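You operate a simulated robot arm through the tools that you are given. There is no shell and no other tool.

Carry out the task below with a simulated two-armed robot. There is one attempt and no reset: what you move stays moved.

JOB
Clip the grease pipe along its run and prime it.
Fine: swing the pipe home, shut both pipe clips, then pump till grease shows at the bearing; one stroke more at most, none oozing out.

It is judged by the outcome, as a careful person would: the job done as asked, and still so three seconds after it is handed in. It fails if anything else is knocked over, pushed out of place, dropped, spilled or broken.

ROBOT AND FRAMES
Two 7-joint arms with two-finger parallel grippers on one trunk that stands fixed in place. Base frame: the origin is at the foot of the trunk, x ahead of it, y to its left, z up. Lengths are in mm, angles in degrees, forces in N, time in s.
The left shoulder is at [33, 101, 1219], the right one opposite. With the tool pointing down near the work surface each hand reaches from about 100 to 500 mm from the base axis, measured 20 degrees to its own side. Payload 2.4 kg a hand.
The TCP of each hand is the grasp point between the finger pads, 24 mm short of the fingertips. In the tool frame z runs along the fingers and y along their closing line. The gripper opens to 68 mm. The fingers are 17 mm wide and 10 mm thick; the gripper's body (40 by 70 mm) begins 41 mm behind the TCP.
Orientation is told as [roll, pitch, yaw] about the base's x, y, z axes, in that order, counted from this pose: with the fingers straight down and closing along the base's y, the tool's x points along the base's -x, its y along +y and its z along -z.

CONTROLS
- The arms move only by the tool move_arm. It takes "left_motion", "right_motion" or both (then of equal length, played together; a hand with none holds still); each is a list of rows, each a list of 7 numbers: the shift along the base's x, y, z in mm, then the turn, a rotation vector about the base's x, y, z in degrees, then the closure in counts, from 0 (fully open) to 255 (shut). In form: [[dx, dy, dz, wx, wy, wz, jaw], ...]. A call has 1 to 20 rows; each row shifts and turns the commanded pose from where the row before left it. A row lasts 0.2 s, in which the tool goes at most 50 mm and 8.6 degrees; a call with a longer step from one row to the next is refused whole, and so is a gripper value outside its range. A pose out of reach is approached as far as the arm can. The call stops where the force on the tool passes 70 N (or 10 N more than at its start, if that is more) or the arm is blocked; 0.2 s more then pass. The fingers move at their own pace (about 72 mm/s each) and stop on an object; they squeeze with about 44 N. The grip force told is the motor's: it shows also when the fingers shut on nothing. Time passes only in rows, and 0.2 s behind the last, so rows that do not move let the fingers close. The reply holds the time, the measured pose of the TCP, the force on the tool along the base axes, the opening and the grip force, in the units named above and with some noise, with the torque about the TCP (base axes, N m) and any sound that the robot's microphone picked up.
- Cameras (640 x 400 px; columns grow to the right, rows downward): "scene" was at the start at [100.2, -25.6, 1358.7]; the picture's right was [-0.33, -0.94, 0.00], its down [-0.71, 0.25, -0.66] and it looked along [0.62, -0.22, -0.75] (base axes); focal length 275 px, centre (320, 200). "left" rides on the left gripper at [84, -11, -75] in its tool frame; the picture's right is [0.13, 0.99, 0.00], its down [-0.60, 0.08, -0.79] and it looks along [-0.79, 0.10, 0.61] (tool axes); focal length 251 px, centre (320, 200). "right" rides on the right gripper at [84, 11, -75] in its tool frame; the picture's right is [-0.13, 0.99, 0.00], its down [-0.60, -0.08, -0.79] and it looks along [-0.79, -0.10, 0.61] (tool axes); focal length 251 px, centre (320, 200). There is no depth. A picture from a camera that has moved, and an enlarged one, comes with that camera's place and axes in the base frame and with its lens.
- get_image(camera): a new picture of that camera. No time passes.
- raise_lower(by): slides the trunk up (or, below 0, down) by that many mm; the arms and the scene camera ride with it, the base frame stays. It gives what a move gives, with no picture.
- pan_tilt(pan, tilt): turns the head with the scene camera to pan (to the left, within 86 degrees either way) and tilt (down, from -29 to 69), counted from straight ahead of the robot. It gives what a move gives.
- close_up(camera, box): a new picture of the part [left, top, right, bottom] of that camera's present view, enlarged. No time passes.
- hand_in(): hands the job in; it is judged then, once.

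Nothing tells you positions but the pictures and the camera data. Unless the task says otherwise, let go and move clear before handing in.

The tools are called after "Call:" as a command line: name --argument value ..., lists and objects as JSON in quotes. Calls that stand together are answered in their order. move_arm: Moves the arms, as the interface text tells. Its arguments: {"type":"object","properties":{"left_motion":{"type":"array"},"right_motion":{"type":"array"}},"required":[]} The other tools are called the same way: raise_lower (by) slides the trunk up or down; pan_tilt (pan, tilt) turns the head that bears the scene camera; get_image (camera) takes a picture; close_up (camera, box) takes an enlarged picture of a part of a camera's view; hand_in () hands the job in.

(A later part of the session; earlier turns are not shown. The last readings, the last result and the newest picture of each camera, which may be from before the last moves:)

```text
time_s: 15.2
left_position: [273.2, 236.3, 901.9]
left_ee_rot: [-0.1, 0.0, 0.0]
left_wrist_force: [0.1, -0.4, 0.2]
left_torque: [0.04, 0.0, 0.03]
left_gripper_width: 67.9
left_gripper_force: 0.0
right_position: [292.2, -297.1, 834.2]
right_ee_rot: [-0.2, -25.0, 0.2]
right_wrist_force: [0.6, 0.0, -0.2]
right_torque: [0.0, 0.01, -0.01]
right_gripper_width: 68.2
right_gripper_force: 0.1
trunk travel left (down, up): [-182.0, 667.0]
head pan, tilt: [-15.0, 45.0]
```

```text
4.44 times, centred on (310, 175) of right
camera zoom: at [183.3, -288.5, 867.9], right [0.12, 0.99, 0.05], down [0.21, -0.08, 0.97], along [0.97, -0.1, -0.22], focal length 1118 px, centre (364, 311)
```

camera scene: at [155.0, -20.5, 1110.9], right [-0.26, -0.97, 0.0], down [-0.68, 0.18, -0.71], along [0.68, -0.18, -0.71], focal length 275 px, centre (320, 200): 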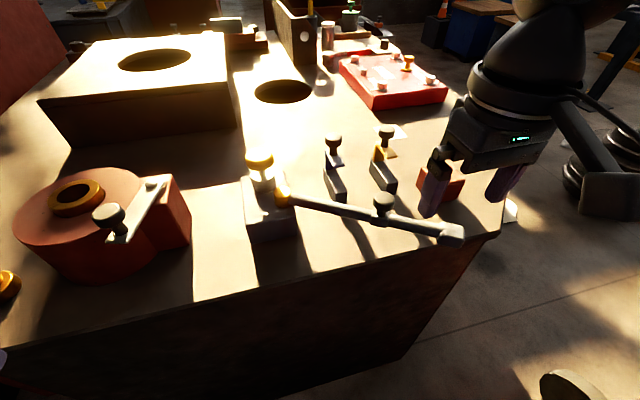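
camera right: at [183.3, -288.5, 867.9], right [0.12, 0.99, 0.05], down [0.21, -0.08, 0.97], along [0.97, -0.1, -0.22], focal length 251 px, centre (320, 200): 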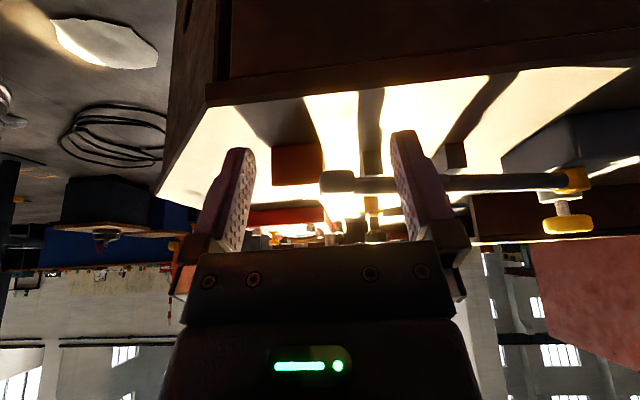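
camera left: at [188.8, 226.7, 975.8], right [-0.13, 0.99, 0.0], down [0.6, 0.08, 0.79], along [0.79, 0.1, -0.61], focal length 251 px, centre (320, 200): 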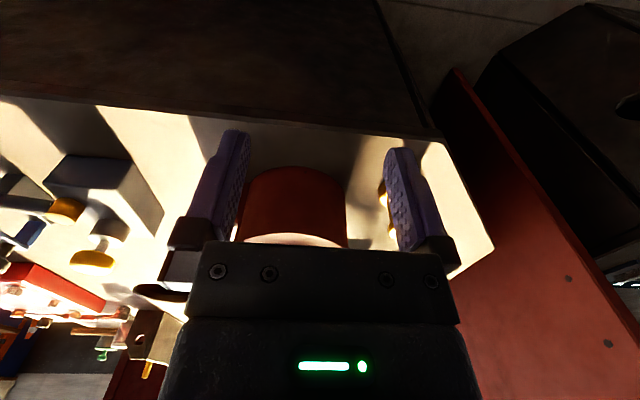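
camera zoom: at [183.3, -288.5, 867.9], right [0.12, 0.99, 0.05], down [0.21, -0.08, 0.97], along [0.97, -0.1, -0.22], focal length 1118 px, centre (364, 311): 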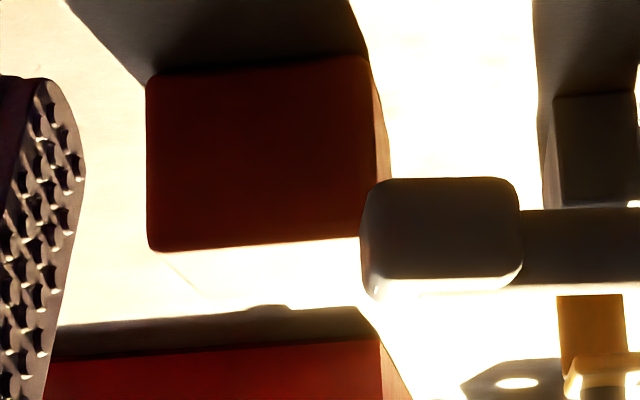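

The elbow's underside and the block's top look nearly level (≈788 vs ≈789 mm). I'll bring the camera down to exactly that height to see whether the elbow passes over the block.

Call:
move_arm --right_motion '[[0, 0, -18, 0, -4, 0, 0], [0, 0, -18, 0, -4, 0, 0], [0, 0, -18, 0, -4, 0, 0], [0, 0, 0, 0, 0, 0, 0], [0, 0, 0, 0, 0, 0, 0]]'

Call:
get_image --camera "right"

Call:
close_up --camera "right" --box '[260, 130, 380, 220]'

```text
time_s: 16.4
left_position: [273.6, 236.6, 901.8]
left_ee_rot: [0.0, 0.0, 0.0]
left_wrist_force: [1.3, -0.1, 0.4]
left_torque: [-0.05, -0.03, -0.02]
left_gripper_width: 67.9
left_gripper_force: 0.0
right_position: [292.5, -302.4, 781.8]
right_ee_rot: [-0.2, -37.0, 0.2]
right_wrist_force: [-1.1, -0.9, 0.0]
right_torque: [-0.02, 0.01, -0.01]
right_gripper_width: 68.1
right_gripper_force: 0.0
trunk travel left (down, up): [-182.0, 667.0]
head pan, tilt: [-15.0, 45.0]
```

```text
taken
camera right: at [179.9, -292.5, 791.2], right [0.1, 0.99, 0.07], down [0.01, -0.08, 1.0], along [0.99, -0.1, -0.01], focal length 251 px, centre (320, 200)
```

right: 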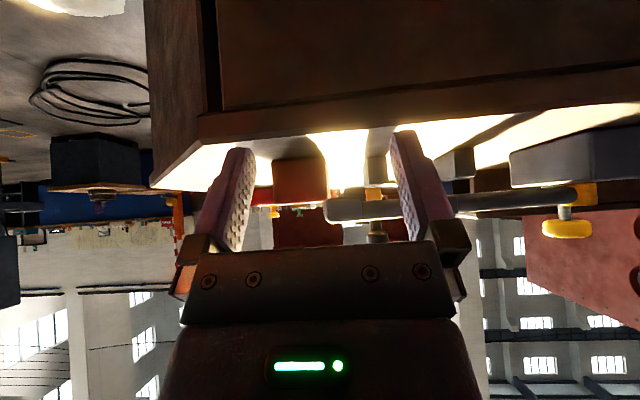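

```text
4.44 times, centred on (320, 175) of right
camera zoom: at [179.9, -292.5, 791.2], right [0.1, 0.99, 0.07], down [0.01, -0.08, 1.0], along [0.99, -0.1, -0.01], focal length 1118 px, centre (320, 311)
```

zoom: 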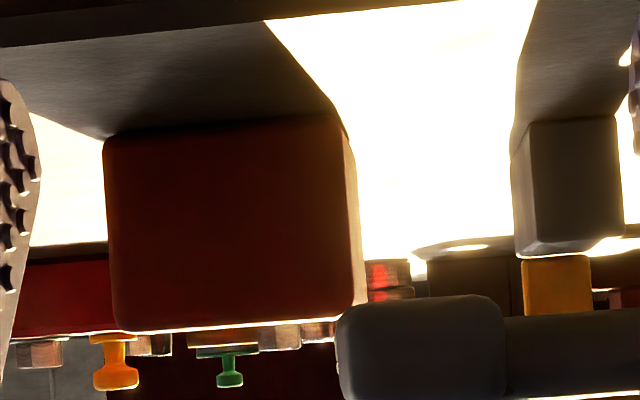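

In this level view the elbow underside sits about 2 mm below the block's top, and the elbow end may reach past the block's face. So I'll finish the swing in very small steps, checking the block each time. First I'll go back to the knob.

Call:
move_arm --right_motion '[[0, 0, 30, 0, 8, 0, 0], [0, 0, 35, 0, 8, 0, 0], [0, 5, 35, 0, 8, 0, 0], [0, 10, 30, 0, 8, 0, 0], [20, 20, 0, 0, 5, 0, 0], [45, 20, 0, 0, 0, -4, 0], [45, 25, -5, 0, 0, -4, 0], [44.5, 25, -5, 0, 0, -4, 0], [0, 0, 0, 0, 0, 0, 0], [0, 0, 0, 0, 0, 0, 0]]'

Call:
close_up --camera "right" --box '[240, 40, 400, 160]'

Call:
get_image --camera "right"

```text
refused: row 7 steps farther than a row can; nothing moved
```

```text
3.33 times, centred on (320, 100) of right
camera zoom: at [179.9, -292.5, 791.2], right [0.1, 0.99, 0.07], down [0.01, -0.08, 1.0], along [0.99, -0.1, -0.01], focal length 838 px, centre (320, 533)
```

zoom: 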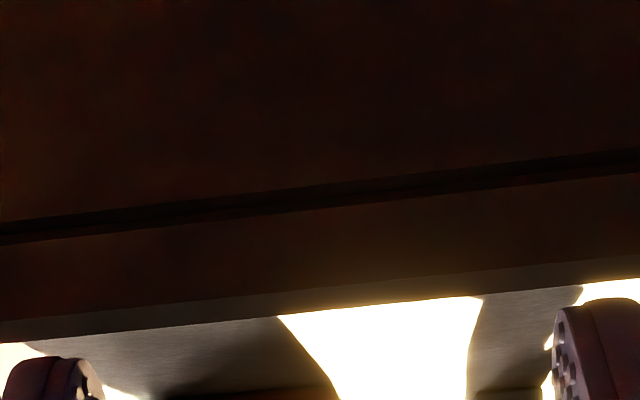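

```text
taken
camera right: at [179.9, -292.5, 791.2], right [0.1, 0.99, 0.07], down [0.01, -0.08, 1.0], along [0.99, -0.1, -0.01], focal length 251 px, centre (320, 200)
```

right: 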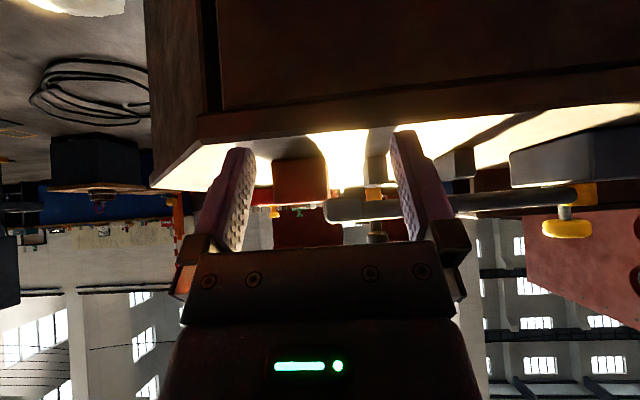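

The move was refused because one row was too long. I'm re-sending the same return path with shorter steps.

Call:
move_arm --right_motion '[[0, 0, 30, 0, 8, 0, 0], [0, 0, 35, 0, 8, 0, 0], [0, 5, 35, 0, 8, 0, 0], [0, 10, 30, 0, 8, 0, 0], [20, 20, 0, 0, 5, 0, 0], [35, 18, 0, 0, 0, -4, 0], [35, 18, -5, 0, 0, -4, 0], [35, 18, -5, 0, 0, -4, 0], [29.5, 16, 0, 0, 0, 0, 0], [0, 0, 0, 0, 0, 0, 0], [0, 0, 0, 0, 0, 0, 0]]'

Call:
get_image --camera "right"

Call:
close_up --camera "right" --box '[240, 40, 400, 160]'

```text
time_s: 18.8
left_position: [273.1, 236.5, 901.1]
left_ee_rot: [0.1, 0.1, 0.0]
left_wrist_force: [-0.1, 0.9, -0.6]
left_torque: [0.02, -0.01, 0.01]
left_gripper_width: 68.2
left_gripper_force: 0.0
right_position: [445.5, -194.7, 902.1]
right_ee_rot: [-0.1, 0.1, -11.8]
right_wrist_force: [-0.1, -0.4, -0.7]
right_torque: [0.02, 0.03, 0.0]
right_gripper_width: 67.9
right_gripper_force: 0.1
trunk travel left (down, up): [-182.0, 667.0]
head pan, tilt: [-15.0, 45.0]
```

```text
taken
camera right: at [365.1, -168.0, 977.2], right [0.33, 0.94, 0.0], down [0.58, -0.2, 0.79], along [0.75, -0.26, -0.61], focal length 251 px, centre (320, 200)
```

right: 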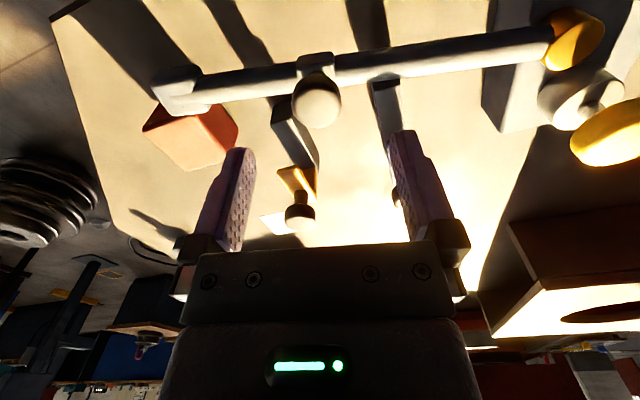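

```text
3.33 times, centred on (320, 100) of right
camera zoom: at [365.1, -168.0, 977.2], right [0.33, 0.94, 0.0], down [0.58, -0.2, 0.79], along [0.75, -0.26, -0.61], focal length 838 px, centre (320, 533)
```

zoom: 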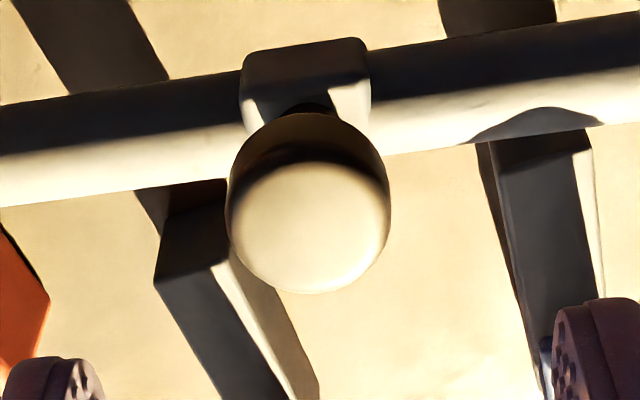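

Knob sits at about (446,−197). Lowering, gripping again, then rotating just 2.5° to just before possible contact.

Call:
move_arm --right_motion '[[0.5, -2.4, -20, 0, 0, 0, 0], [0, 0, -20, 0, 0, 0, 0], [0, 0, -16, 0, 0, 0, 0], [0, 0, -5, 0, 0, 0, 0], [0, 0, 0, 0, 0, 0, 120], [0, 0, 0, 0, 0, 0, 200], [0, 0, 0, 0, 0, 0, 255], [0, 0, 0, 0, 0, 0, 255]]'

Call:
close_up --camera "right" --box '[60, 0, 260, 160]'

Call:
close_up --camera "scene" --box '[390, 150, 490, 230]'

```text
time_s: 20.6
left_position: [272.9, 236.7, 900.3]
left_ee_rot: [-0.1, 0.1, 0.1]
left_wrist_force: [0.3, -0.7, 0.4]
left_torque: [0.0, -0.02, 0.0]
left_gripper_width: 68.0
left_gripper_force: 0.0
right_position: [443.9, -198.0, 839.8]
right_ee_rot: [-0.1, 0.1, -11.8]
right_wrist_force: [-1.1, 2.5, -4.4]
right_torque: [0.15, -0.3, 0.14]
right_gripper_width: 29.8
right_gripper_force: 43.1
trunk travel left (down, up): [-182.0, 667.0]
head pan, tilt: [-15.0, 45.0]
```

```text
2.50 times, centred on (160, 80) of right
camera zoom: at [364.6, -170.2, 914.8], right [0.33, 0.94, 0.0], down [0.58, -0.2, 0.79], along [0.75, -0.26, -0.61], focal length 629 px, centre (720, 500)
```

zoom: 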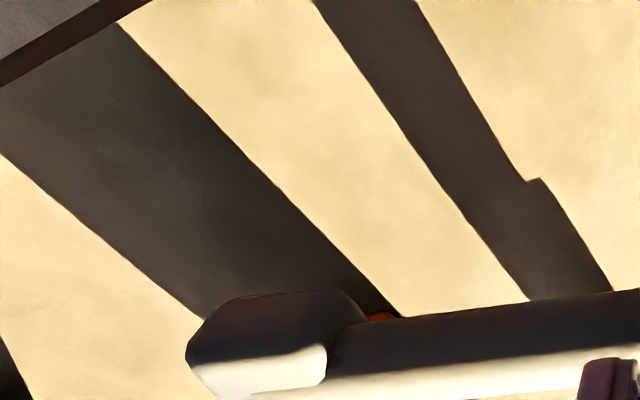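

```text
5.00 times, centred on (440, 190) of scene
camera zoom: at [155.2, -20.5, 1110.8], right [-0.26, -0.97, 0.0], down [-0.68, 0.18, -0.71], along [0.68, -0.18, -0.71], focal length 1374 px, centre (-280, 250)
```

zoom: 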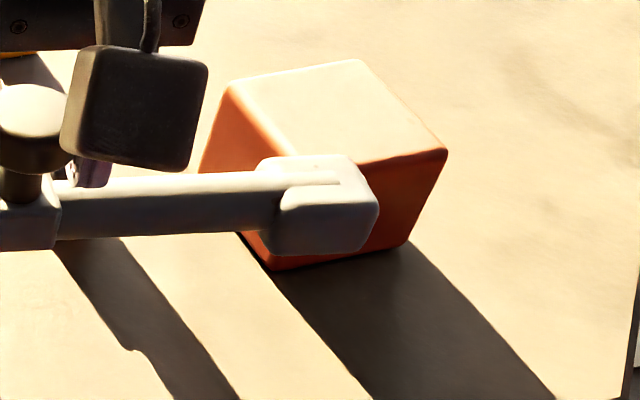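

Gripped again. Rotating 2.5° and checking.

Call:
move_arm --right_motion '[[2.2, -0.45, 0, 0, 0, 0.8, 255], [2.2, -0.42, 0, 0, 0, 0.8, 255], [2.25, -0.4, 0, 0, 0, 0.9, 255], [0, 0, 0, 0, 0, 0, 255], [0, 0, 0, 0, 0, 0, 255]]'

Call:
close_up --camera "scene" --box '[390, 150, 490, 230]'

```text
time_s: 21.8
left_position: [273.5, 237.7, 899.9]
left_ee_rot: [-0.1, 0.1, 0.1]
left_wrist_force: [0.0, -0.5, 0.0]
left_torque: [-0.02, -0.01, 0.0]
left_gripper_width: 68.2
left_gripper_force: 0.1
right_position: [451.6, -198.0, 839.0]
right_ee_rot: [0.0, 0.1, -9.3]
right_wrist_force: [-0.5, 8.3, -17.5]
right_torque: [0.35, -0.25, 0.25]
right_gripper_width: 29.9
right_gripper_force: 43.6
trunk travel left (down, up): [-182.0, 667.0]
head pan, tilt: [-15.0, 45.0]
```

```text
5.00 times, centred on (440, 190) of scene
camera zoom: at [156.0, -20.1, 1110.7], right [-0.26, -0.97, 0.0], down [-0.68, 0.18, -0.71], along [0.68, -0.18, -0.71], focal length 1374 px, centre (-280, 250)
```

zoom: 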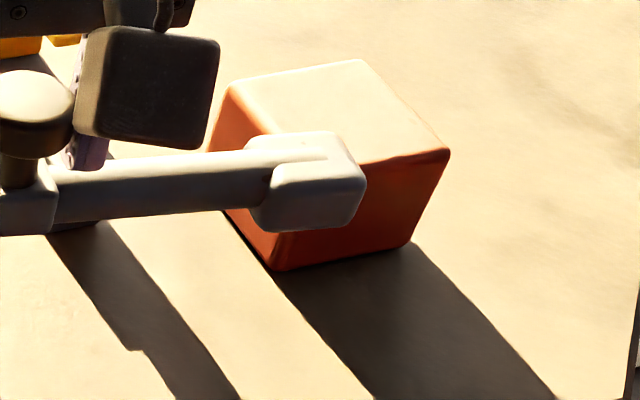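

Cube hasn't moved. Continuing another 1.5° and watching the x-force for any contact.

Call:
move_arm --right_motion '[[2.0, -0.3, 0, 0, 0, 0.75, 255], [2.0, -0.3, 0, 0, 0, 0.75, 255], [0, 0, 0, 0, 0, 0, 255], [0, 0, 0, 0, 0, 0, 255]]'

Call:
close_up --camera "scene" --box '[390, 150, 490, 230]'

Call:
close_up --camera "right" --box '[40, 0, 280, 190]'

```text
time_s: 22.8
left_position: [274.1, 238.5, 899.8]
left_ee_rot: [0.0, 0.2, 0.1]
left_wrist_force: [-0.7, 0.5, 0.5]
left_torque: [0.02, 0.01, 0.02]
left_gripper_width: 67.8
left_gripper_force: 0.1
right_position: [456.6, -198.6, 840.3]
right_ee_rot: [-0.1, 0.3, -7.7]
right_wrist_force: [-1.2, 16.0, -26.2]
right_torque: [0.28, 0.18, 0.34]
right_gripper_width: 29.8
right_gripper_force: 43.3
trunk travel left (down, up): [-182.0, 667.0]
head pan, tilt: [-15.0, 45.0]
```

```text
5.00 times, centred on (440, 190) of scene
camera zoom: at [156.7, -19.5, 1110.6], right [-0.26, -0.97, 0.0], down [-0.68, 0.18, -0.71], along [0.68, -0.18, -0.71], focal length 1374 px, centre (-280, 250)
```

zoom: 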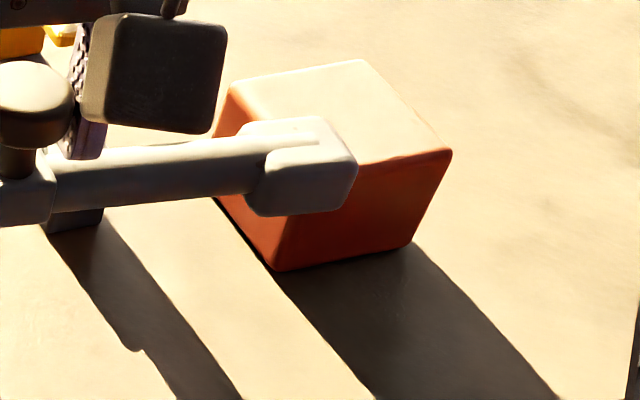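

```text
2.11 times, centred on (160, 95) of right
camera zoom: at [374.9, -177.7, 915.1], right [0.26, 0.97, 0.0], down [0.59, -0.16, 0.79], along [0.76, -0.21, -0.61], focal length 529 px, centre (657, 421)
```

zoom: 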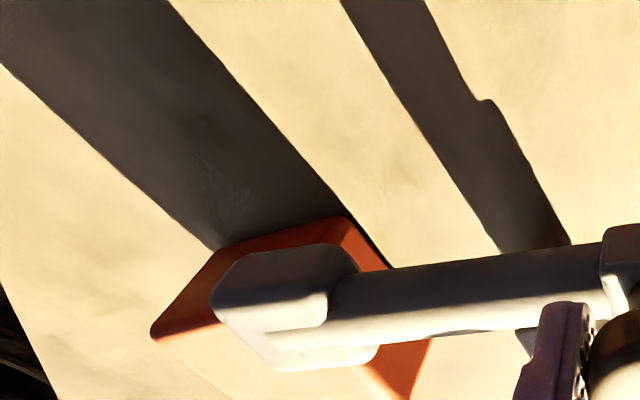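

The cube still hasn't moved and the x-force is near zero, but y/z preload has built up in the grip. I'll open and re-grip to clear the preload.

Call:
move_arm --right_motion '[[0, 0, 0, 0, 0, 0, 100], [0, 0, 0, 0, 0, 0, 100], [0, 0, 0, 0, 0, 0, 100]]'

Call:
close_up --camera "scene" --box '[390, 150, 490, 230]'

Call:
close_up --camera "right" --box '[220, 60, 420, 260]'

```text
time_s: 23.6
left_position: [272.8, 236.0, 901.5]
left_ee_rot: [-0.1, 0.0, -0.1]
left_wrist_force: [0.5, -0.2, 0.0]
left_torque: [0.0, -0.01, 0.0]
left_gripper_width: 67.9
left_gripper_force: 0.1
right_position: [455.8, -200.9, 841.4]
right_ee_rot: [-0.1, 0.1, -7.9]
right_wrist_force: [0.2, 0.9, -0.4]
right_torque: [-0.01, 0.0, 0.02]
right_gripper_width: 41.1
right_gripper_force: 0.1
trunk travel left (down, up): [-182.0, 667.0]
head pan, tilt: [-15.0, 45.0]
```

```text
5.00 times, centred on (440, 190) of scene
camera zoom: at [155.0, -20.7, 1110.9], right [-0.26, -0.97, 0.0], down [-0.68, 0.18, -0.71], along [0.68, -0.18, -0.71], focal length 1374 px, centre (-280, 250)
```

zoom: 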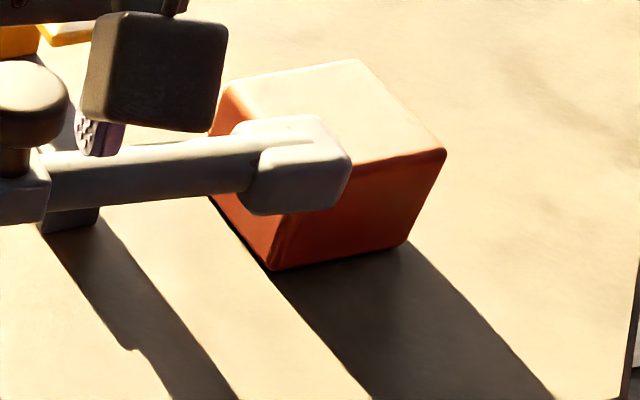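

```text
2.00 times, centred on (320, 160) of right
camera zoom: at [373.6, -179.1, 916.0], right [0.26, 0.96, 0.0], down [0.59, -0.16, 0.79], along [0.77, -0.21, -0.61], focal length 503 px, centre (320, 280)
```

zoom: 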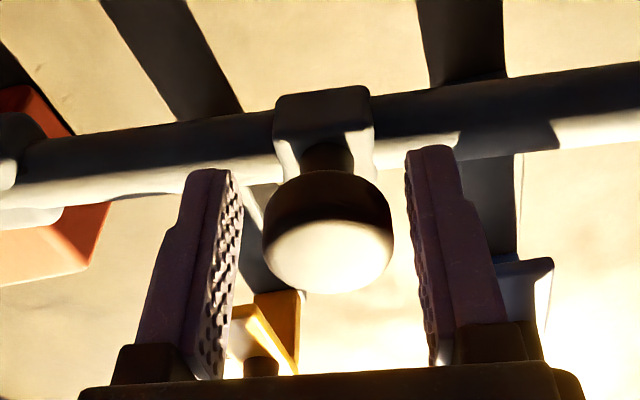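

Preload cleared, and the block is exactly where it was. Re-centring, re-gripping, and continuing 4°.

Call:
move_arm --right_motion '[[0.4, 1.8, -0.5, 0, 0, 0, 100], [0, 0, 0, 0, 0, 0, 200], [0, 0, 0, 0, 0, 0, 255], [0, 0, 0, 0, 0, 0, 255], [2.7, -0.3, 0, 0, 0, 1, 255], [2.7, -0.3, 0, 0, 0, 1, 255], [2.7, -0.2, 0, 0, 0, 1, 255], [2.7, -0.2, 0, 0, 0, 1, 255], [0, 0, 0, 0, 0, 0, 255]]'

Call:
close_up --camera "scene" --box '[390, 150, 490, 230]'

Call:
close_up --camera "right" --box '[40, 0, 280, 190]'

```text
time_s: 25.6
left_position: [273.2, 236.2, 900.6]
left_ee_rot: [0.0, 0.0, 0.0]
left_wrist_force: [-0.5, 0.6, 1.0]
left_torque: [0.01, 0.03, 0.06]
left_gripper_width: 68.3
left_gripper_force: 0.1
right_position: [467.3, -201.2, 839.6]
right_ee_rot: [-0.1, -0.2, -3.8]
right_wrist_force: [0.6, -6.7, 18.1]
right_torque: [0.22, 1.05, -0.11]
right_gripper_width: 29.7
right_gripper_force: 43.9
trunk travel left (down, up): [-182.0, 667.0]
head pan, tilt: [-15.0, 45.0]
```

```text
5.00 times, centred on (440, 190) of scene
camera zoom: at [154.1, -20.9, 1111.2], right [-0.26, -0.97, 0.0], down [-0.68, 0.18, -0.71], along [0.68, -0.18, -0.71], focal length 1374 px, centre (-280, 250)
```

zoom: 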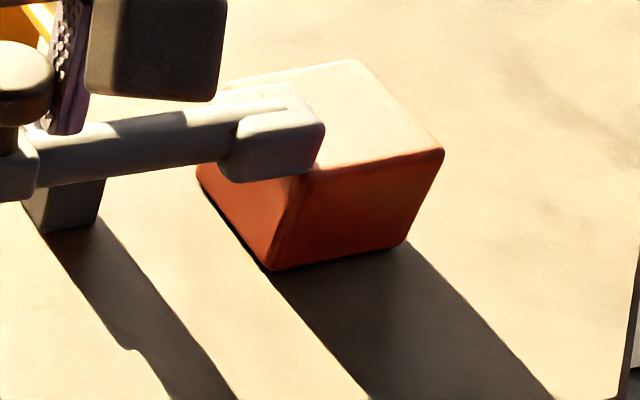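

```text
2.11 times, centred on (160, 95) of right
camera zoom: at [382.9, -184.2, 915.6], right [0.19, 0.98, 0.0], down [0.6, -0.12, 0.79], along [0.78, -0.16, -0.61], focal length 529 px, centre (657, 421)
```

zoom: 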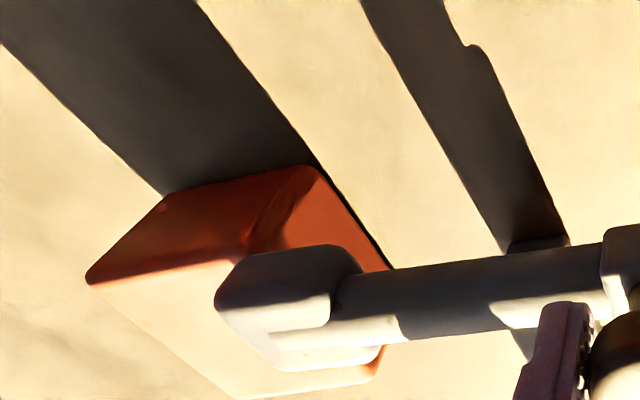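

No resistance and the block hasn't moved, so the elbow simply seats at the bearing block. Rotating the last degrees in 1° steps and watching for a stop or click.

Call:
move_arm --right_motion '[[2.7, -0.1, 0.5, 0, 0, 1, 255], [2.7, -0.1, 0.5, 0, 0, 1, 255], [0, 0, 0, 0, 0, 0, 255]]'

Call:
close_up --camera "scene" --box '[230, 110, 490, 260]'

```text
time_s: 26.4
left_position: [271.8, 235.9, 900.2]
left_ee_rot: [-0.1, 0.0, 0.0]
left_wrist_force: [0.3, 0.7, -0.3]
left_torque: [-0.01, 0.03, -0.02]
left_gripper_width: 67.8
left_gripper_force: 0.1
right_position: [472.0, -198.9, 840.2]
right_ee_rot: [-0.1, 0.0, -1.7]
right_wrist_force: [-0.1, -8.2, 9.1]
right_torque: [0.13, -1.31, -0.09]
right_gripper_width: 29.8
right_gripper_force: 43.2
trunk travel left (down, up): [-182.0, 667.0]
head pan, tilt: [-15.0, 45.0]
```

```text
2.46 times, centred on (360, 185) of scene
camera zoom: at [154.3, -21.2, 1111.0], right [-0.26, -0.97, 0.0], down [-0.68, 0.18, -0.71], along [0.68, -0.18, -0.71], focal length 676 px, centre (222, 237)
```

zoom: 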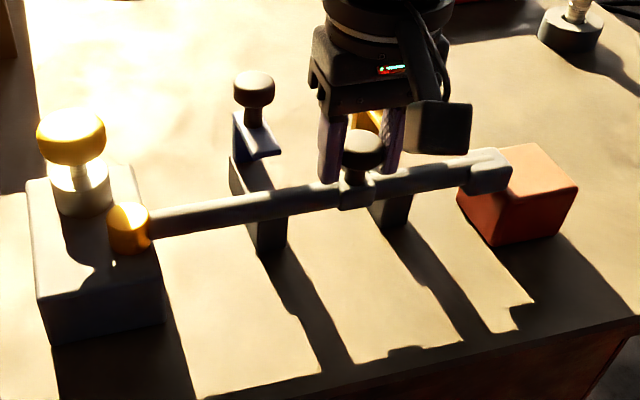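

Call:
move_arm --right_motion '[[2.7, 0, 0, 0, 0, 1, 255], [2.7, 0, 0, 0, 0, 0.7, 255], [0, 0, 0, 0, 0, 0, 255], [0, 0, 0, 0, 0, 0, 255]]'

Call:
close_up --camera "scene" --box '[230, 110, 490, 260]'

Call:
get_image --camera "right"

```text
time_s: 27.4
left_position: [270.5, 234.5, 901.5]
left_ee_rot: [0.0, -0.1, 0.0]
left_wrist_force: [0.1, 0.0, -0.3]
left_torque: [0.0, 0.03, 0.02]
left_gripper_width: 67.9
left_gripper_force: 0.1
right_position: [473.9, -200.3, 840.8]
right_ee_rot: [-0.2, 0.1, -0.2]
right_wrist_force: [-31.8, -4.3, 1.7]
right_torque: [0.2, 0.89, -0.02]
right_gripper_width: 29.9
right_gripper_force: 43.9
trunk travel left (down, up): [-182.0, 667.0]
head pan, tilt: [-15.0, 45.0]
```

```text
2.46 times, centred on (360, 185) of scene
camera zoom: at [151.5, -21.1, 1111.3], right [-0.26, -0.97, 0.0], down [-0.68, 0.18, -0.71], along [0.69, -0.18, -0.71], focal length 676 px, centre (222, 237)
```

zoom: 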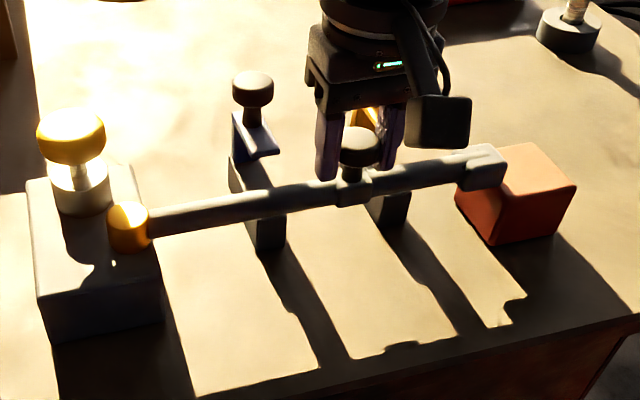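

```text
taken
camera right: at [390.2, -189.9, 915.8], right [0.13, 0.99, 0.0], down [0.61, -0.08, 0.79], along [0.78, -0.1, -0.61], focal length 251 px, centre (320, 200)
```

right: 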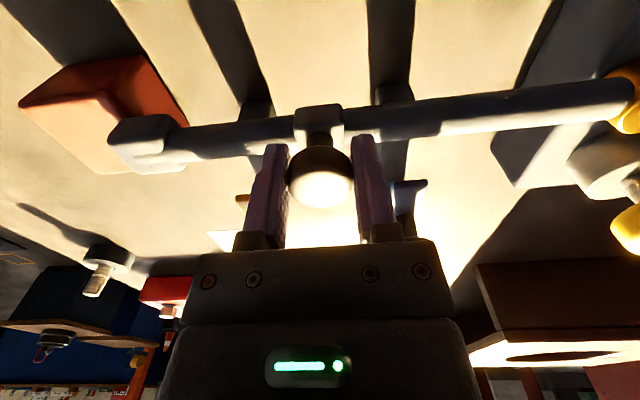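

I felt a firm stop (−32 N in x) at knob x≈474, so the pipe is home. Relieving the push, releasing, and checking that it stays and the block is untouched.

Call:
move_arm --right_motion '[[-2, 0, 0, 0, 0, 0, 255], [-1.5, 0, 0, 0, 0, 0, 255], [0, 0, 0, 0, 0, 0, 120], [0, 0, 0, 0, 0, 0, 60], [0, 0, 20, 0, 0, 0, 0], [0, 0, 30, 0, 0, 0, 0], [-10, -10, 30, 0, 0, 0, 0], [-40, -20, 0, 0, 0, 0, 0], [-40, -20, 0, 0, 0, 0, 0], [-40, -20, 0, 0, 0, 0, 0], [0, 0, 0, 0, 0, 0, 0]]'

Call:
get_image --camera "right"

Call:
close_up --camera "scene" --box '[230, 110, 490, 260]'

Call:
close_up --camera "scene" --box '[390, 140, 490, 220]'

```text
time_s: 29.8
left_position: [272.9, 235.7, 900.6]
left_ee_rot: [0.1, 0.0, 0.0]
left_wrist_force: [1.0, -0.3, 0.6]
left_torque: [0.05, 0.02, 0.01]
left_gripper_width: 68.1
left_gripper_force: 0.1
right_position: [344.4, -267.6, 920.2]
right_ee_rot: [0.0, 0.0, 0.0]
right_wrist_force: [0.0, 0.8, -0.2]
right_torque: [0.03, 0.0, -0.01]
right_gripper_width: 68.1
right_gripper_force: 0.1
trunk travel left (down, up): [-182.0, 667.0]
head pan, tilt: [-15.0, 45.0]
```

```text
taken
camera right: at [260.4, -257.6, 994.6], right [0.13, 0.99, 0.0], down [0.6, -0.08, 0.79], along [0.79, -0.1, -0.61], focal length 251 px, centre (320, 200)
```

right: 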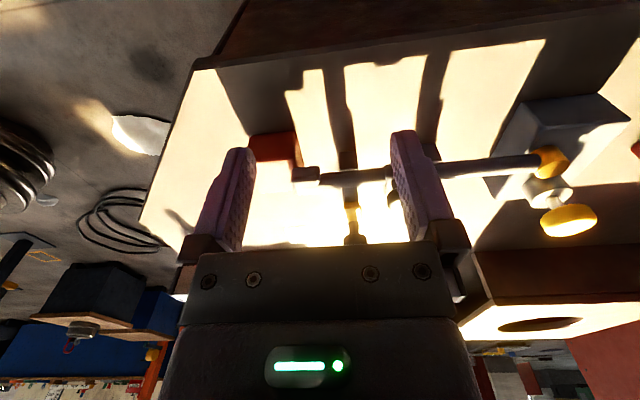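

```text
2.46 times, centred on (360, 185) of scene
camera zoom: at [154.8, -20.7, 1110.9], right [-0.26, -0.97, 0.0], down [-0.68, 0.18, -0.71], along [0.68, -0.18, -0.71], focal length 676 px, centre (222, 237)
```

zoom: 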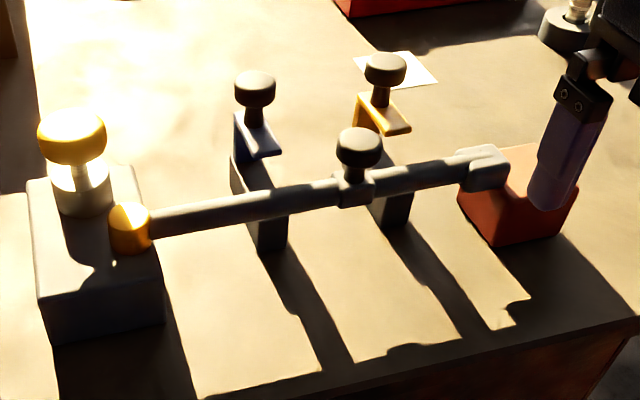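

```text
5.00 times, centred on (440, 180) of scene
camera zoom: at [154.8, -20.7, 1110.9], right [-0.26, -0.97, 0.0], down [-0.68, 0.18, -0.71], along [0.68, -0.18, -0.71], focal length 1374 px, centre (-280, 300)
```

zoom: 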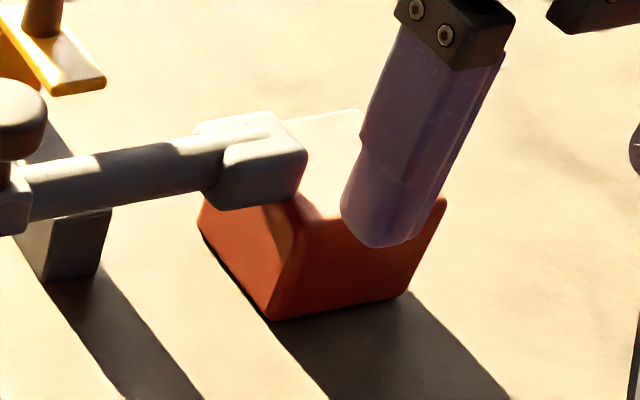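

The pipe is home along −y and the block is untouched. Next is the blue clip, whose knob top is at about (546,−150,854). Moving the right hand above it at a safe height to check reach.

Call:
move_arm --right_motion '[[34, 20, 0, 0, 0, 0, 0], [34, 20, 0, 0, 0, 0, 0], [34, 20, 0, 0, 0, 0, 0], [34, 20, 0, 0, 0, 0, 0], [34, 20, 0, 0, 0, 0, 0], [31, 17, 0, 0, 0, 0, 0], [0, 0, 0, 0, 0, 0, 0], [0, 0, 0, 0, 0, 0, 0]]'

Call:
get_image --camera "right"

Call:
get_image --camera "scene"

```text
time_s: 31.6
left_position: [273.2, 236.5, 901.0]
left_ee_rot: [0.1, 0.1, 0.0]
left_wrist_force: [-0.3, -0.4, 0.3]
left_torque: [0.04, -0.02, 0.01]
left_gripper_width: 67.9
left_gripper_force: 0.1
right_position: [472.2, -193.9, 919.8]
right_ee_rot: [-0.1, 0.0, -0.1]
right_wrist_force: [-0.1, 0.1, -0.1]
right_torque: [0.02, -0.01, 0.01]
right_gripper_width: 67.7
right_gripper_force: 0.1
right hand out of reach, approached as far as the arm can: row 4, 5, 6
trunk travel left (down, up): [-182.0, 667.0]
head pan, tilt: [-15.0, 45.0]
```

```text
taken
camera right: at [388.7, -182.8, 995.3], right [0.13, 0.99, 0.0], down [0.6, -0.08, 0.79], along [0.79, -0.11, -0.61], focal length 251 px, centre (320, 200)
```

right: 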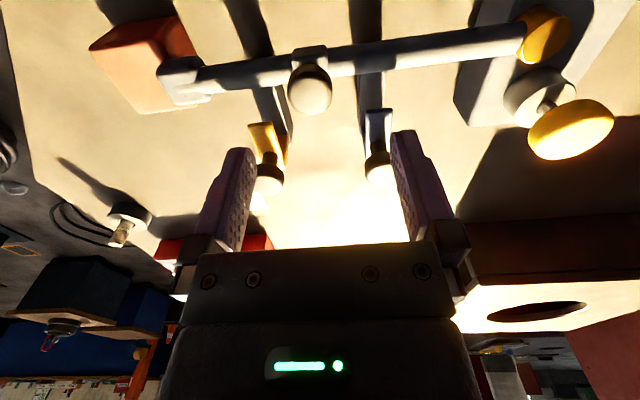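

```text
taken
camera scene: at [155.1, -20.6, 1110.9], right [-0.26, -0.97, 0.0], down [-0.68, 0.18, -0.71], along [0.68, -0.18, -0.71], focal length 275 px, centre (320, 200)
```

scene: 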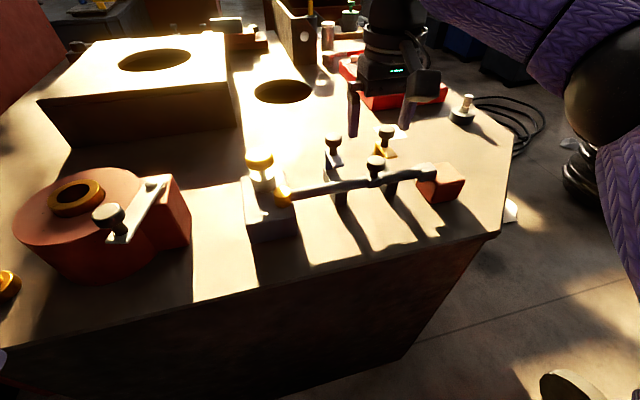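

At this height the vertical tool tops out at x≈472. I'll tilt the fingers about 35° forward to gain reach toward the clip knobs.

Call:
move_arm --right_motion '[[0, 8, 0, 0, -7, 0, 0], [0, 9, 0, 0, -7, 0, 0], [0, 9, 0, 0, -7, 0, 0], [0, 9, 0, 0, -7, 0, 0], [0, 9, 0, 0, -7, 0, 0], [0, 0, 0, 0, 0, 0, 0], [0, 0, 0, 0, 0, 0, 0]]'

Call:
get_image --camera "right"

```text
time_s: 33.2
left_position: [273.8, 236.2, 901.8]
left_ee_rot: [0.0, 0.1, 0.0]
left_wrist_force: [0.4, -1.1, -0.2]
left_torque: [0.03, 0.0, -0.01]
left_gripper_width: 68.2
left_gripper_force: 0.0
right_position: [471.3, -149.2, 920.0]
right_ee_rot: [0.0, -35.0, -0.1]
right_wrist_force: [0.1, -1.5, -0.3]
right_torque: [0.02, 0.01, -0.02]
right_gripper_width: 68.0
right_gripper_force: 0.2
trunk travel left (down, up): [-182.0, 667.0]
head pan, tilt: [-15.0, 45.0]
```

```text
taken
camera right: at [359.4, -139.0, 932.5], right [0.11, 0.99, 0.07], down [0.04, -0.08, 1.0], along [0.99, -0.1, -0.05], focal length 251 px, centre (320, 200)
```

right: 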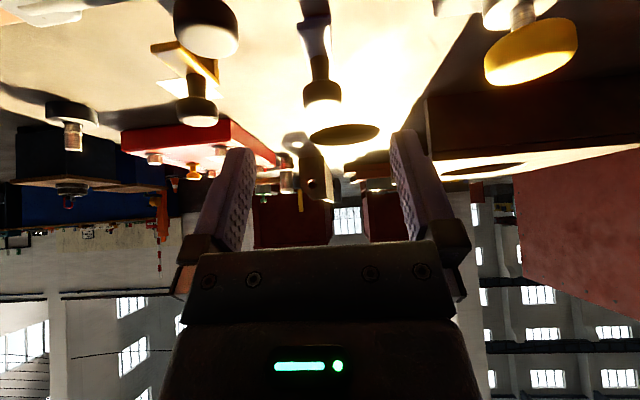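

Tilt worked and the commanded pose tracks the actual one. Advancing above the blue clip's knob.

Call:
move_arm --right_motion '[[25, 0, -5, 0, 0, 0, 0], [25, 0, -5, 0, 0, 0, 0], [22, 0, -5, 0, 0, 0, 0], [0, 0, 0, 0, 0, 0, 0], [0, 0, 0, 0, 0, 0, 0]]'

Call:
get_image --camera "right"

Call:
close_up --camera "scene" --box '[280, 60, 460, 220]'

```text
time_s: 34.4
left_position: [272.2, 236.0, 901.4]
left_ee_rot: [-0.1, 0.1, -0.1]
left_wrist_force: [0.5, -0.1, -0.1]
left_torque: [0.0, 0.02, -0.01]
left_gripper_width: 68.2
left_gripper_force: 0.0
right_position: [543.7, -148.2, 905.5]
right_ee_rot: [0.0, -35.0, -0.2]
right_wrist_force: [0.3, 0.4, 0.7]
right_torque: [0.01, -0.02, 0.02]
right_gripper_width: 68.4
right_gripper_force: 0.2
trunk travel left (down, up): [-182.0, 667.0]
head pan, tilt: [-15.0, 45.0]
```

```text
taken
camera right: at [430.9, -139.5, 918.6], right [0.11, 0.99, 0.07], down [0.04, -0.08, 1.0], along [0.99, -0.1, -0.05], focal length 251 px, centre (320, 200)
```

right: 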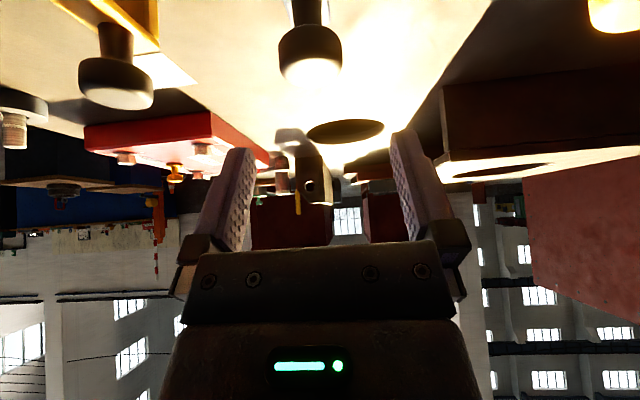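

```text
2.50 times, centred on (370, 140) of scene
camera zoom: at [155.0, -20.6, 1110.9], right [-0.26, -0.97, 0.0], down [-0.68, 0.18, -0.71], along [0.68, -0.18, -0.71], focal length 687 px, centre (195, 350)
```

zoom: 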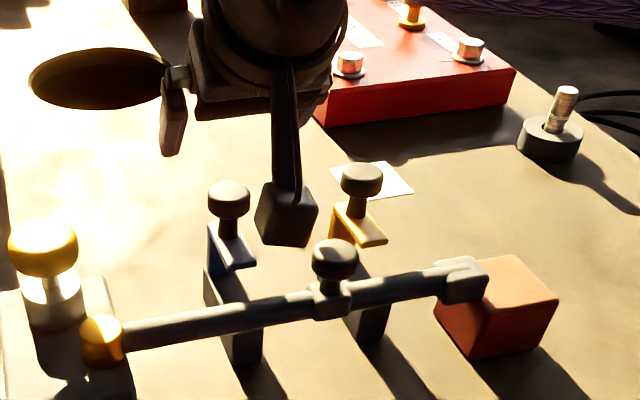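

Call:
close_up --camera "right" --box '[250, 0, 370, 100]'

Call:
close_up --camera "scene" --box '[325, 125, 365, 165]'

Call:
close_up --camera "scene" --box '[365, 115, 415, 165]'

```text
4.00 times, centred on (310, 50) of right
camera zoom: at [430.9, -139.5, 918.6], right [0.11, 0.99, 0.07], down [0.04, -0.08, 1.0], along [0.99, -0.1, -0.05], focal length 1006 px, centre (360, 800)
```

zoom: 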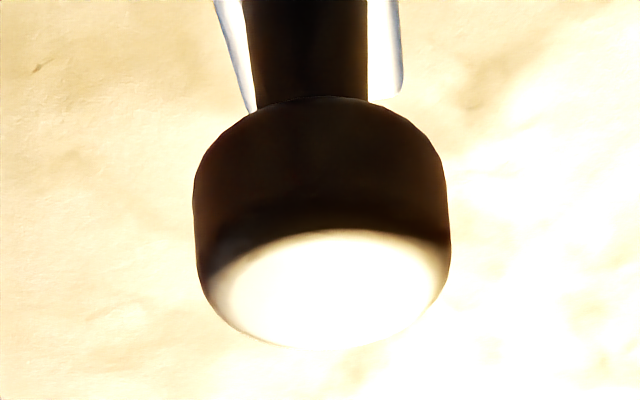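

```text
10.00 times, centred on (345, 145) of scene
camera zoom: at [155.0, -20.6, 1110.9], right [-0.26, -0.97, 0.0], down [-0.68, 0.18, -0.71], along [0.68, -0.18, -0.71], focal length 2747 px, centre (70, 750)
```

zoom: 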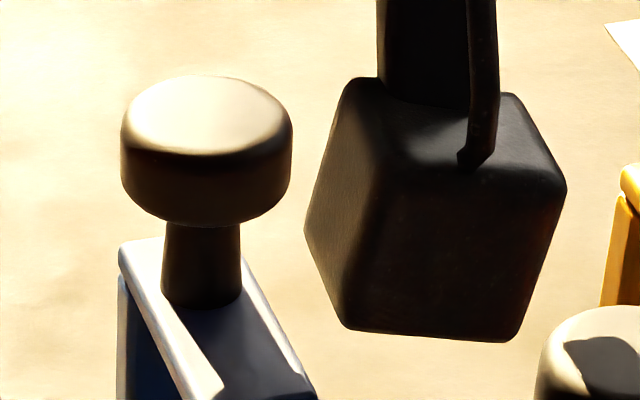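

```text
8.00 times, centred on (390, 140) of scene
camera zoom: at [155.0, -20.6, 1110.9], right [-0.26, -0.97, 0.0], down [-0.68, 0.18, -0.71], along [0.68, -0.18, -0.71], focal length 2198 px, centre (-240, 680)
```

zoom: 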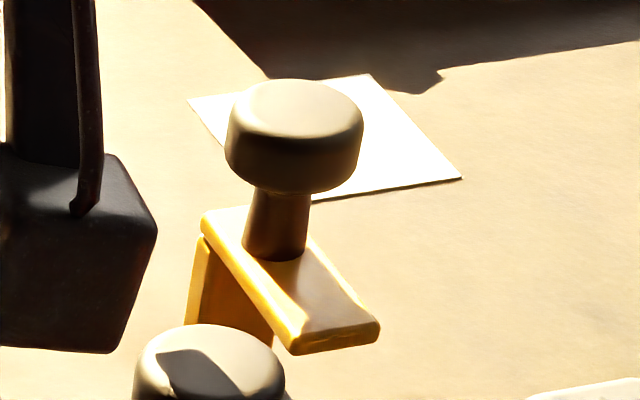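

Blue clip knob: centre about (549,−151.5), z 835–850. Descending to straddle it and closing.

Call:
move_arm --right_motion '[[5.3, -3.3, -10, 0, 0, 0, 0], [0, 0, -15, 0, 0, 0, 0], [0, 0, -18, 0, 0, 0, 0], [0, 0, -12, 0, 0, 0, 0], [0, 0, -6.5, 0, 0, 0, 0], [0, 0, 0, 0, 0, 0, 0]]'

Call:
get_image --camera "right"

Call:
close_up --camera "scene" --box '[280, 60, 460, 220]'

```text
time_s: 35.8
left_position: [273.3, 236.5, 899.8]
left_ee_rot: [0.0, 0.0, 0.1]
left_wrist_force: [-0.9, 0.0, 0.1]
left_torque: [0.01, 0.0, 0.0]
left_gripper_width: 67.9
left_gripper_force: 0.1
right_position: [548.7, -154.1, 842.8]
right_ee_rot: [0.0, -35.0, 0.0]
right_wrist_force: [-0.5, -0.1, -0.1]
right_torque: [-0.03, -0.02, -0.04]
right_gripper_width: 67.7
right_gripper_force: 0.0
trunk travel left (down, up): [-182.0, 667.0]
head pan, tilt: [-15.0, 45.0]
```

```text
taken
camera right: at [436.0, -143.6, 855.7], right [0.11, 0.99, 0.07], down [0.04, -0.08, 1.0], along [0.99, -0.1, -0.05], focal length 251 px, centre (320, 200)
```

right: 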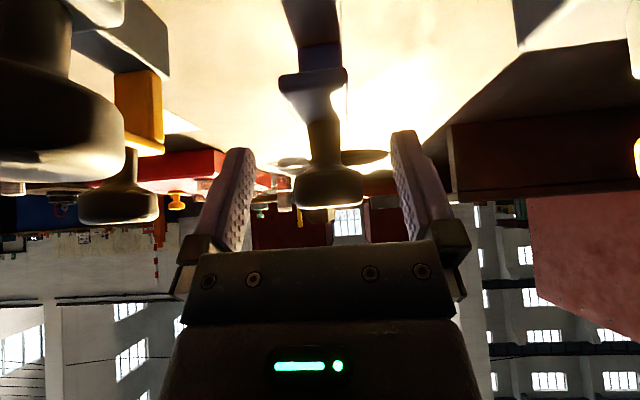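

```text
2.50 times, centred on (370, 140) of scene
camera zoom: at [155.1, -20.6, 1110.9], right [-0.26, -0.97, 0.0], down [-0.68, 0.18, -0.71], along [0.68, -0.18, -0.71], focal length 687 px, centre (195, 350)
```

zoom: 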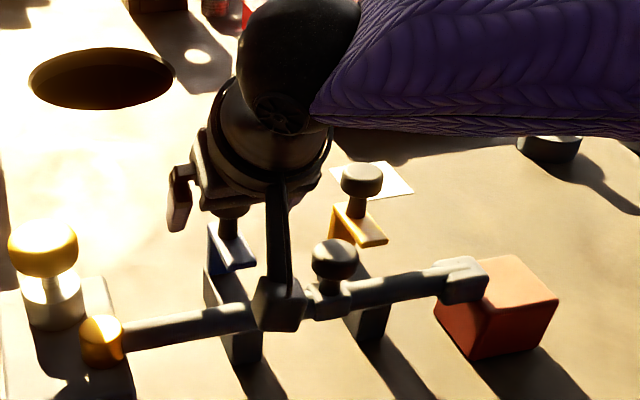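

Knob is between the fingers, about 3 mm off-centre. Shifting by 3 mm and closing on it.

Call:
move_arm --right_motion '[[0, 3, 0, 0, 0, 0, 0], [0, 0, 0, 0, 0, 0, 120], [0, 0, 0, 0, 0, 0, 200], [0, 0, 0, 0, 0, 0, 255], [0, 0, 0, 0, 0, 0, 255]]'

Call:
move_arm --right_motion '[[-3, 0, 0, 0, 0, 0, 255], [-3, 0, 0, 0, 0, 0, 255], [0, 0, 0, 0, 0, 0, 255]]'

Call:
close_up --camera "scene" --box '[280, 60, 460, 220]'

Call:
get_image --camera "right"

```text
time_s: 37.0
left_position: [272.7, 236.0, 900.2]
left_ee_rot: [0.0, 0.1, 0.0]
left_wrist_force: [-0.1, 0.8, -0.5]
left_torque: [0.0, -0.03, -0.02]
left_gripper_width: 68.0
left_gripper_force: 0.0
right_position: [547.3, -150.5, 842.6]
right_ee_rot: [0.1, -35.1, -0.2]
right_wrist_force: [-0.9, 3.6, -1.4]
right_torque: [0.08, 0.01, 0.03]
right_gripper_width: 29.8
right_gripper_force: 42.8
trunk travel left (down, up): [-182.0, 667.0]
head pan, tilt: [-15.0, 45.0]
```

```text
time_s: 37.8
left_position: [273.0, 236.5, 900.9]
left_ee_rot: [0.1, 0.1, 0.1]
left_wrist_force: [-0.9, 0.3, -0.1]
left_torque: [0.02, -0.03, 0.0]
left_gripper_width: 68.2
left_gripper_force: 0.2
right_position: [542.4, -149.7, 842.3]
right_ee_rot: [-0.1, -35.0, -0.1]
right_wrist_force: [1.6, 0.2, -4.2]
right_torque: [-0.14, -0.74, 0.01]
right_gripper_width: 29.5
right_gripper_force: 43.4
trunk travel left (down, up): [-182.0, 667.0]
head pan, tilt: [-15.0, 45.0]
```

```text
2.50 times, centred on (370, 140) of scene
camera zoom: at [155.4, -20.6, 1110.8], right [-0.26, -0.97, 0.0], down [-0.68, 0.18, -0.71], along [0.68, -0.18, -0.71], focal length 687 px, centre (195, 350)
```

zoom: 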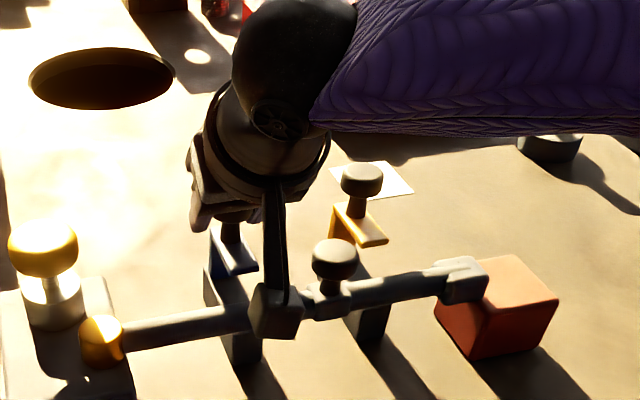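

```text
taken
camera right: at [430.7, -139.8, 856.1], right [0.11, 0.99, 0.07], down [0.04, -0.08, 1.0], along [0.99, -0.11, -0.05], focal length 251 px, centre (320, 200)
```

right: 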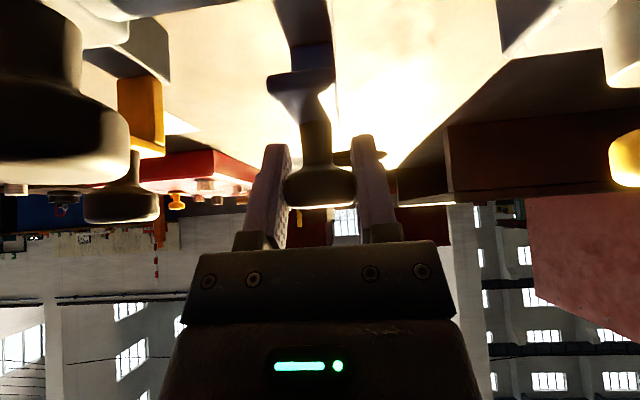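

The clip seems to slide with low force. Pulling another 20 mm toward the robot.

Call:
move_arm --right_motion '[[-5, 0, 0, 0, 0, 0, 255], [-5, 0, 0, 0, 0, 0, 255], [-5, 0, 0, 0, 0, 0, 255], [-5, 0, 0, 0, 0, 0, 255], [0, 0, 0, 0, 0, 0, 255]]'

Call:
close_up --camera "scene" --box '[280, 60, 460, 220]'

Call:
get_image --camera "right"

```text
time_s: 39.0
left_position: [272.9, 235.9, 901.1]
left_ee_rot: [0.0, 0.0, 0.0]
left_wrist_force: [0.0, -0.3, -0.2]
left_torque: [0.0, -0.02, 0.02]
left_gripper_width: 67.9
left_gripper_force: 0.1
right_position: [521.2, -150.1, 842.1]
right_ee_rot: [0.0, -34.8, -0.2]
right_wrist_force: [0.4, 0.1, -3.8]
right_torque: [-0.13, 0.37, 0.13]
right_gripper_width: 29.4
right_gripper_force: 43.1
trunk travel left (down, up): [-182.0, 667.0]
head pan, tilt: [-15.0, 45.0]
```

```text
2.50 times, centred on (370, 140) of scene
camera zoom: at [155.3, -20.6, 1110.8], right [-0.26, -0.97, 0.0], down [-0.68, 0.18, -0.71], along [0.68, -0.18, -0.71], focal length 687 px, centre (195, 350)
```

zoom: 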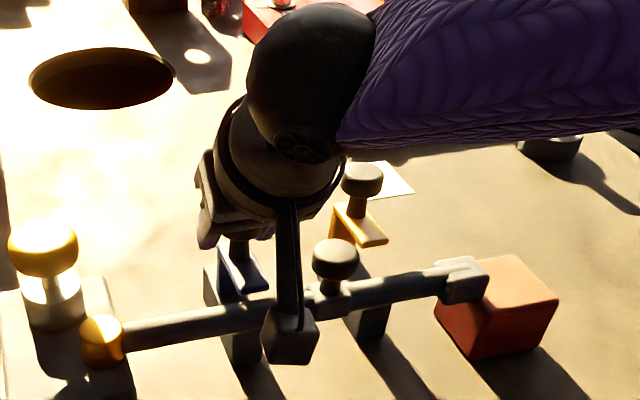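

```text
taken
camera right: at [410.0, -139.9, 856.2], right [0.11, 0.99, 0.07], down [0.04, -0.08, 1.0], along [0.99, -0.1, -0.05], focal length 251 px, centre (320, 200)
```

right: 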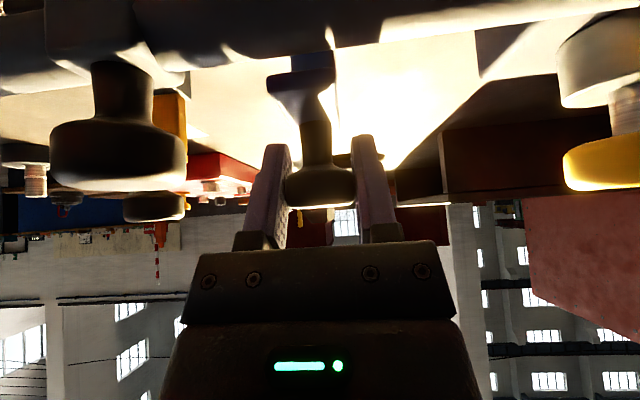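

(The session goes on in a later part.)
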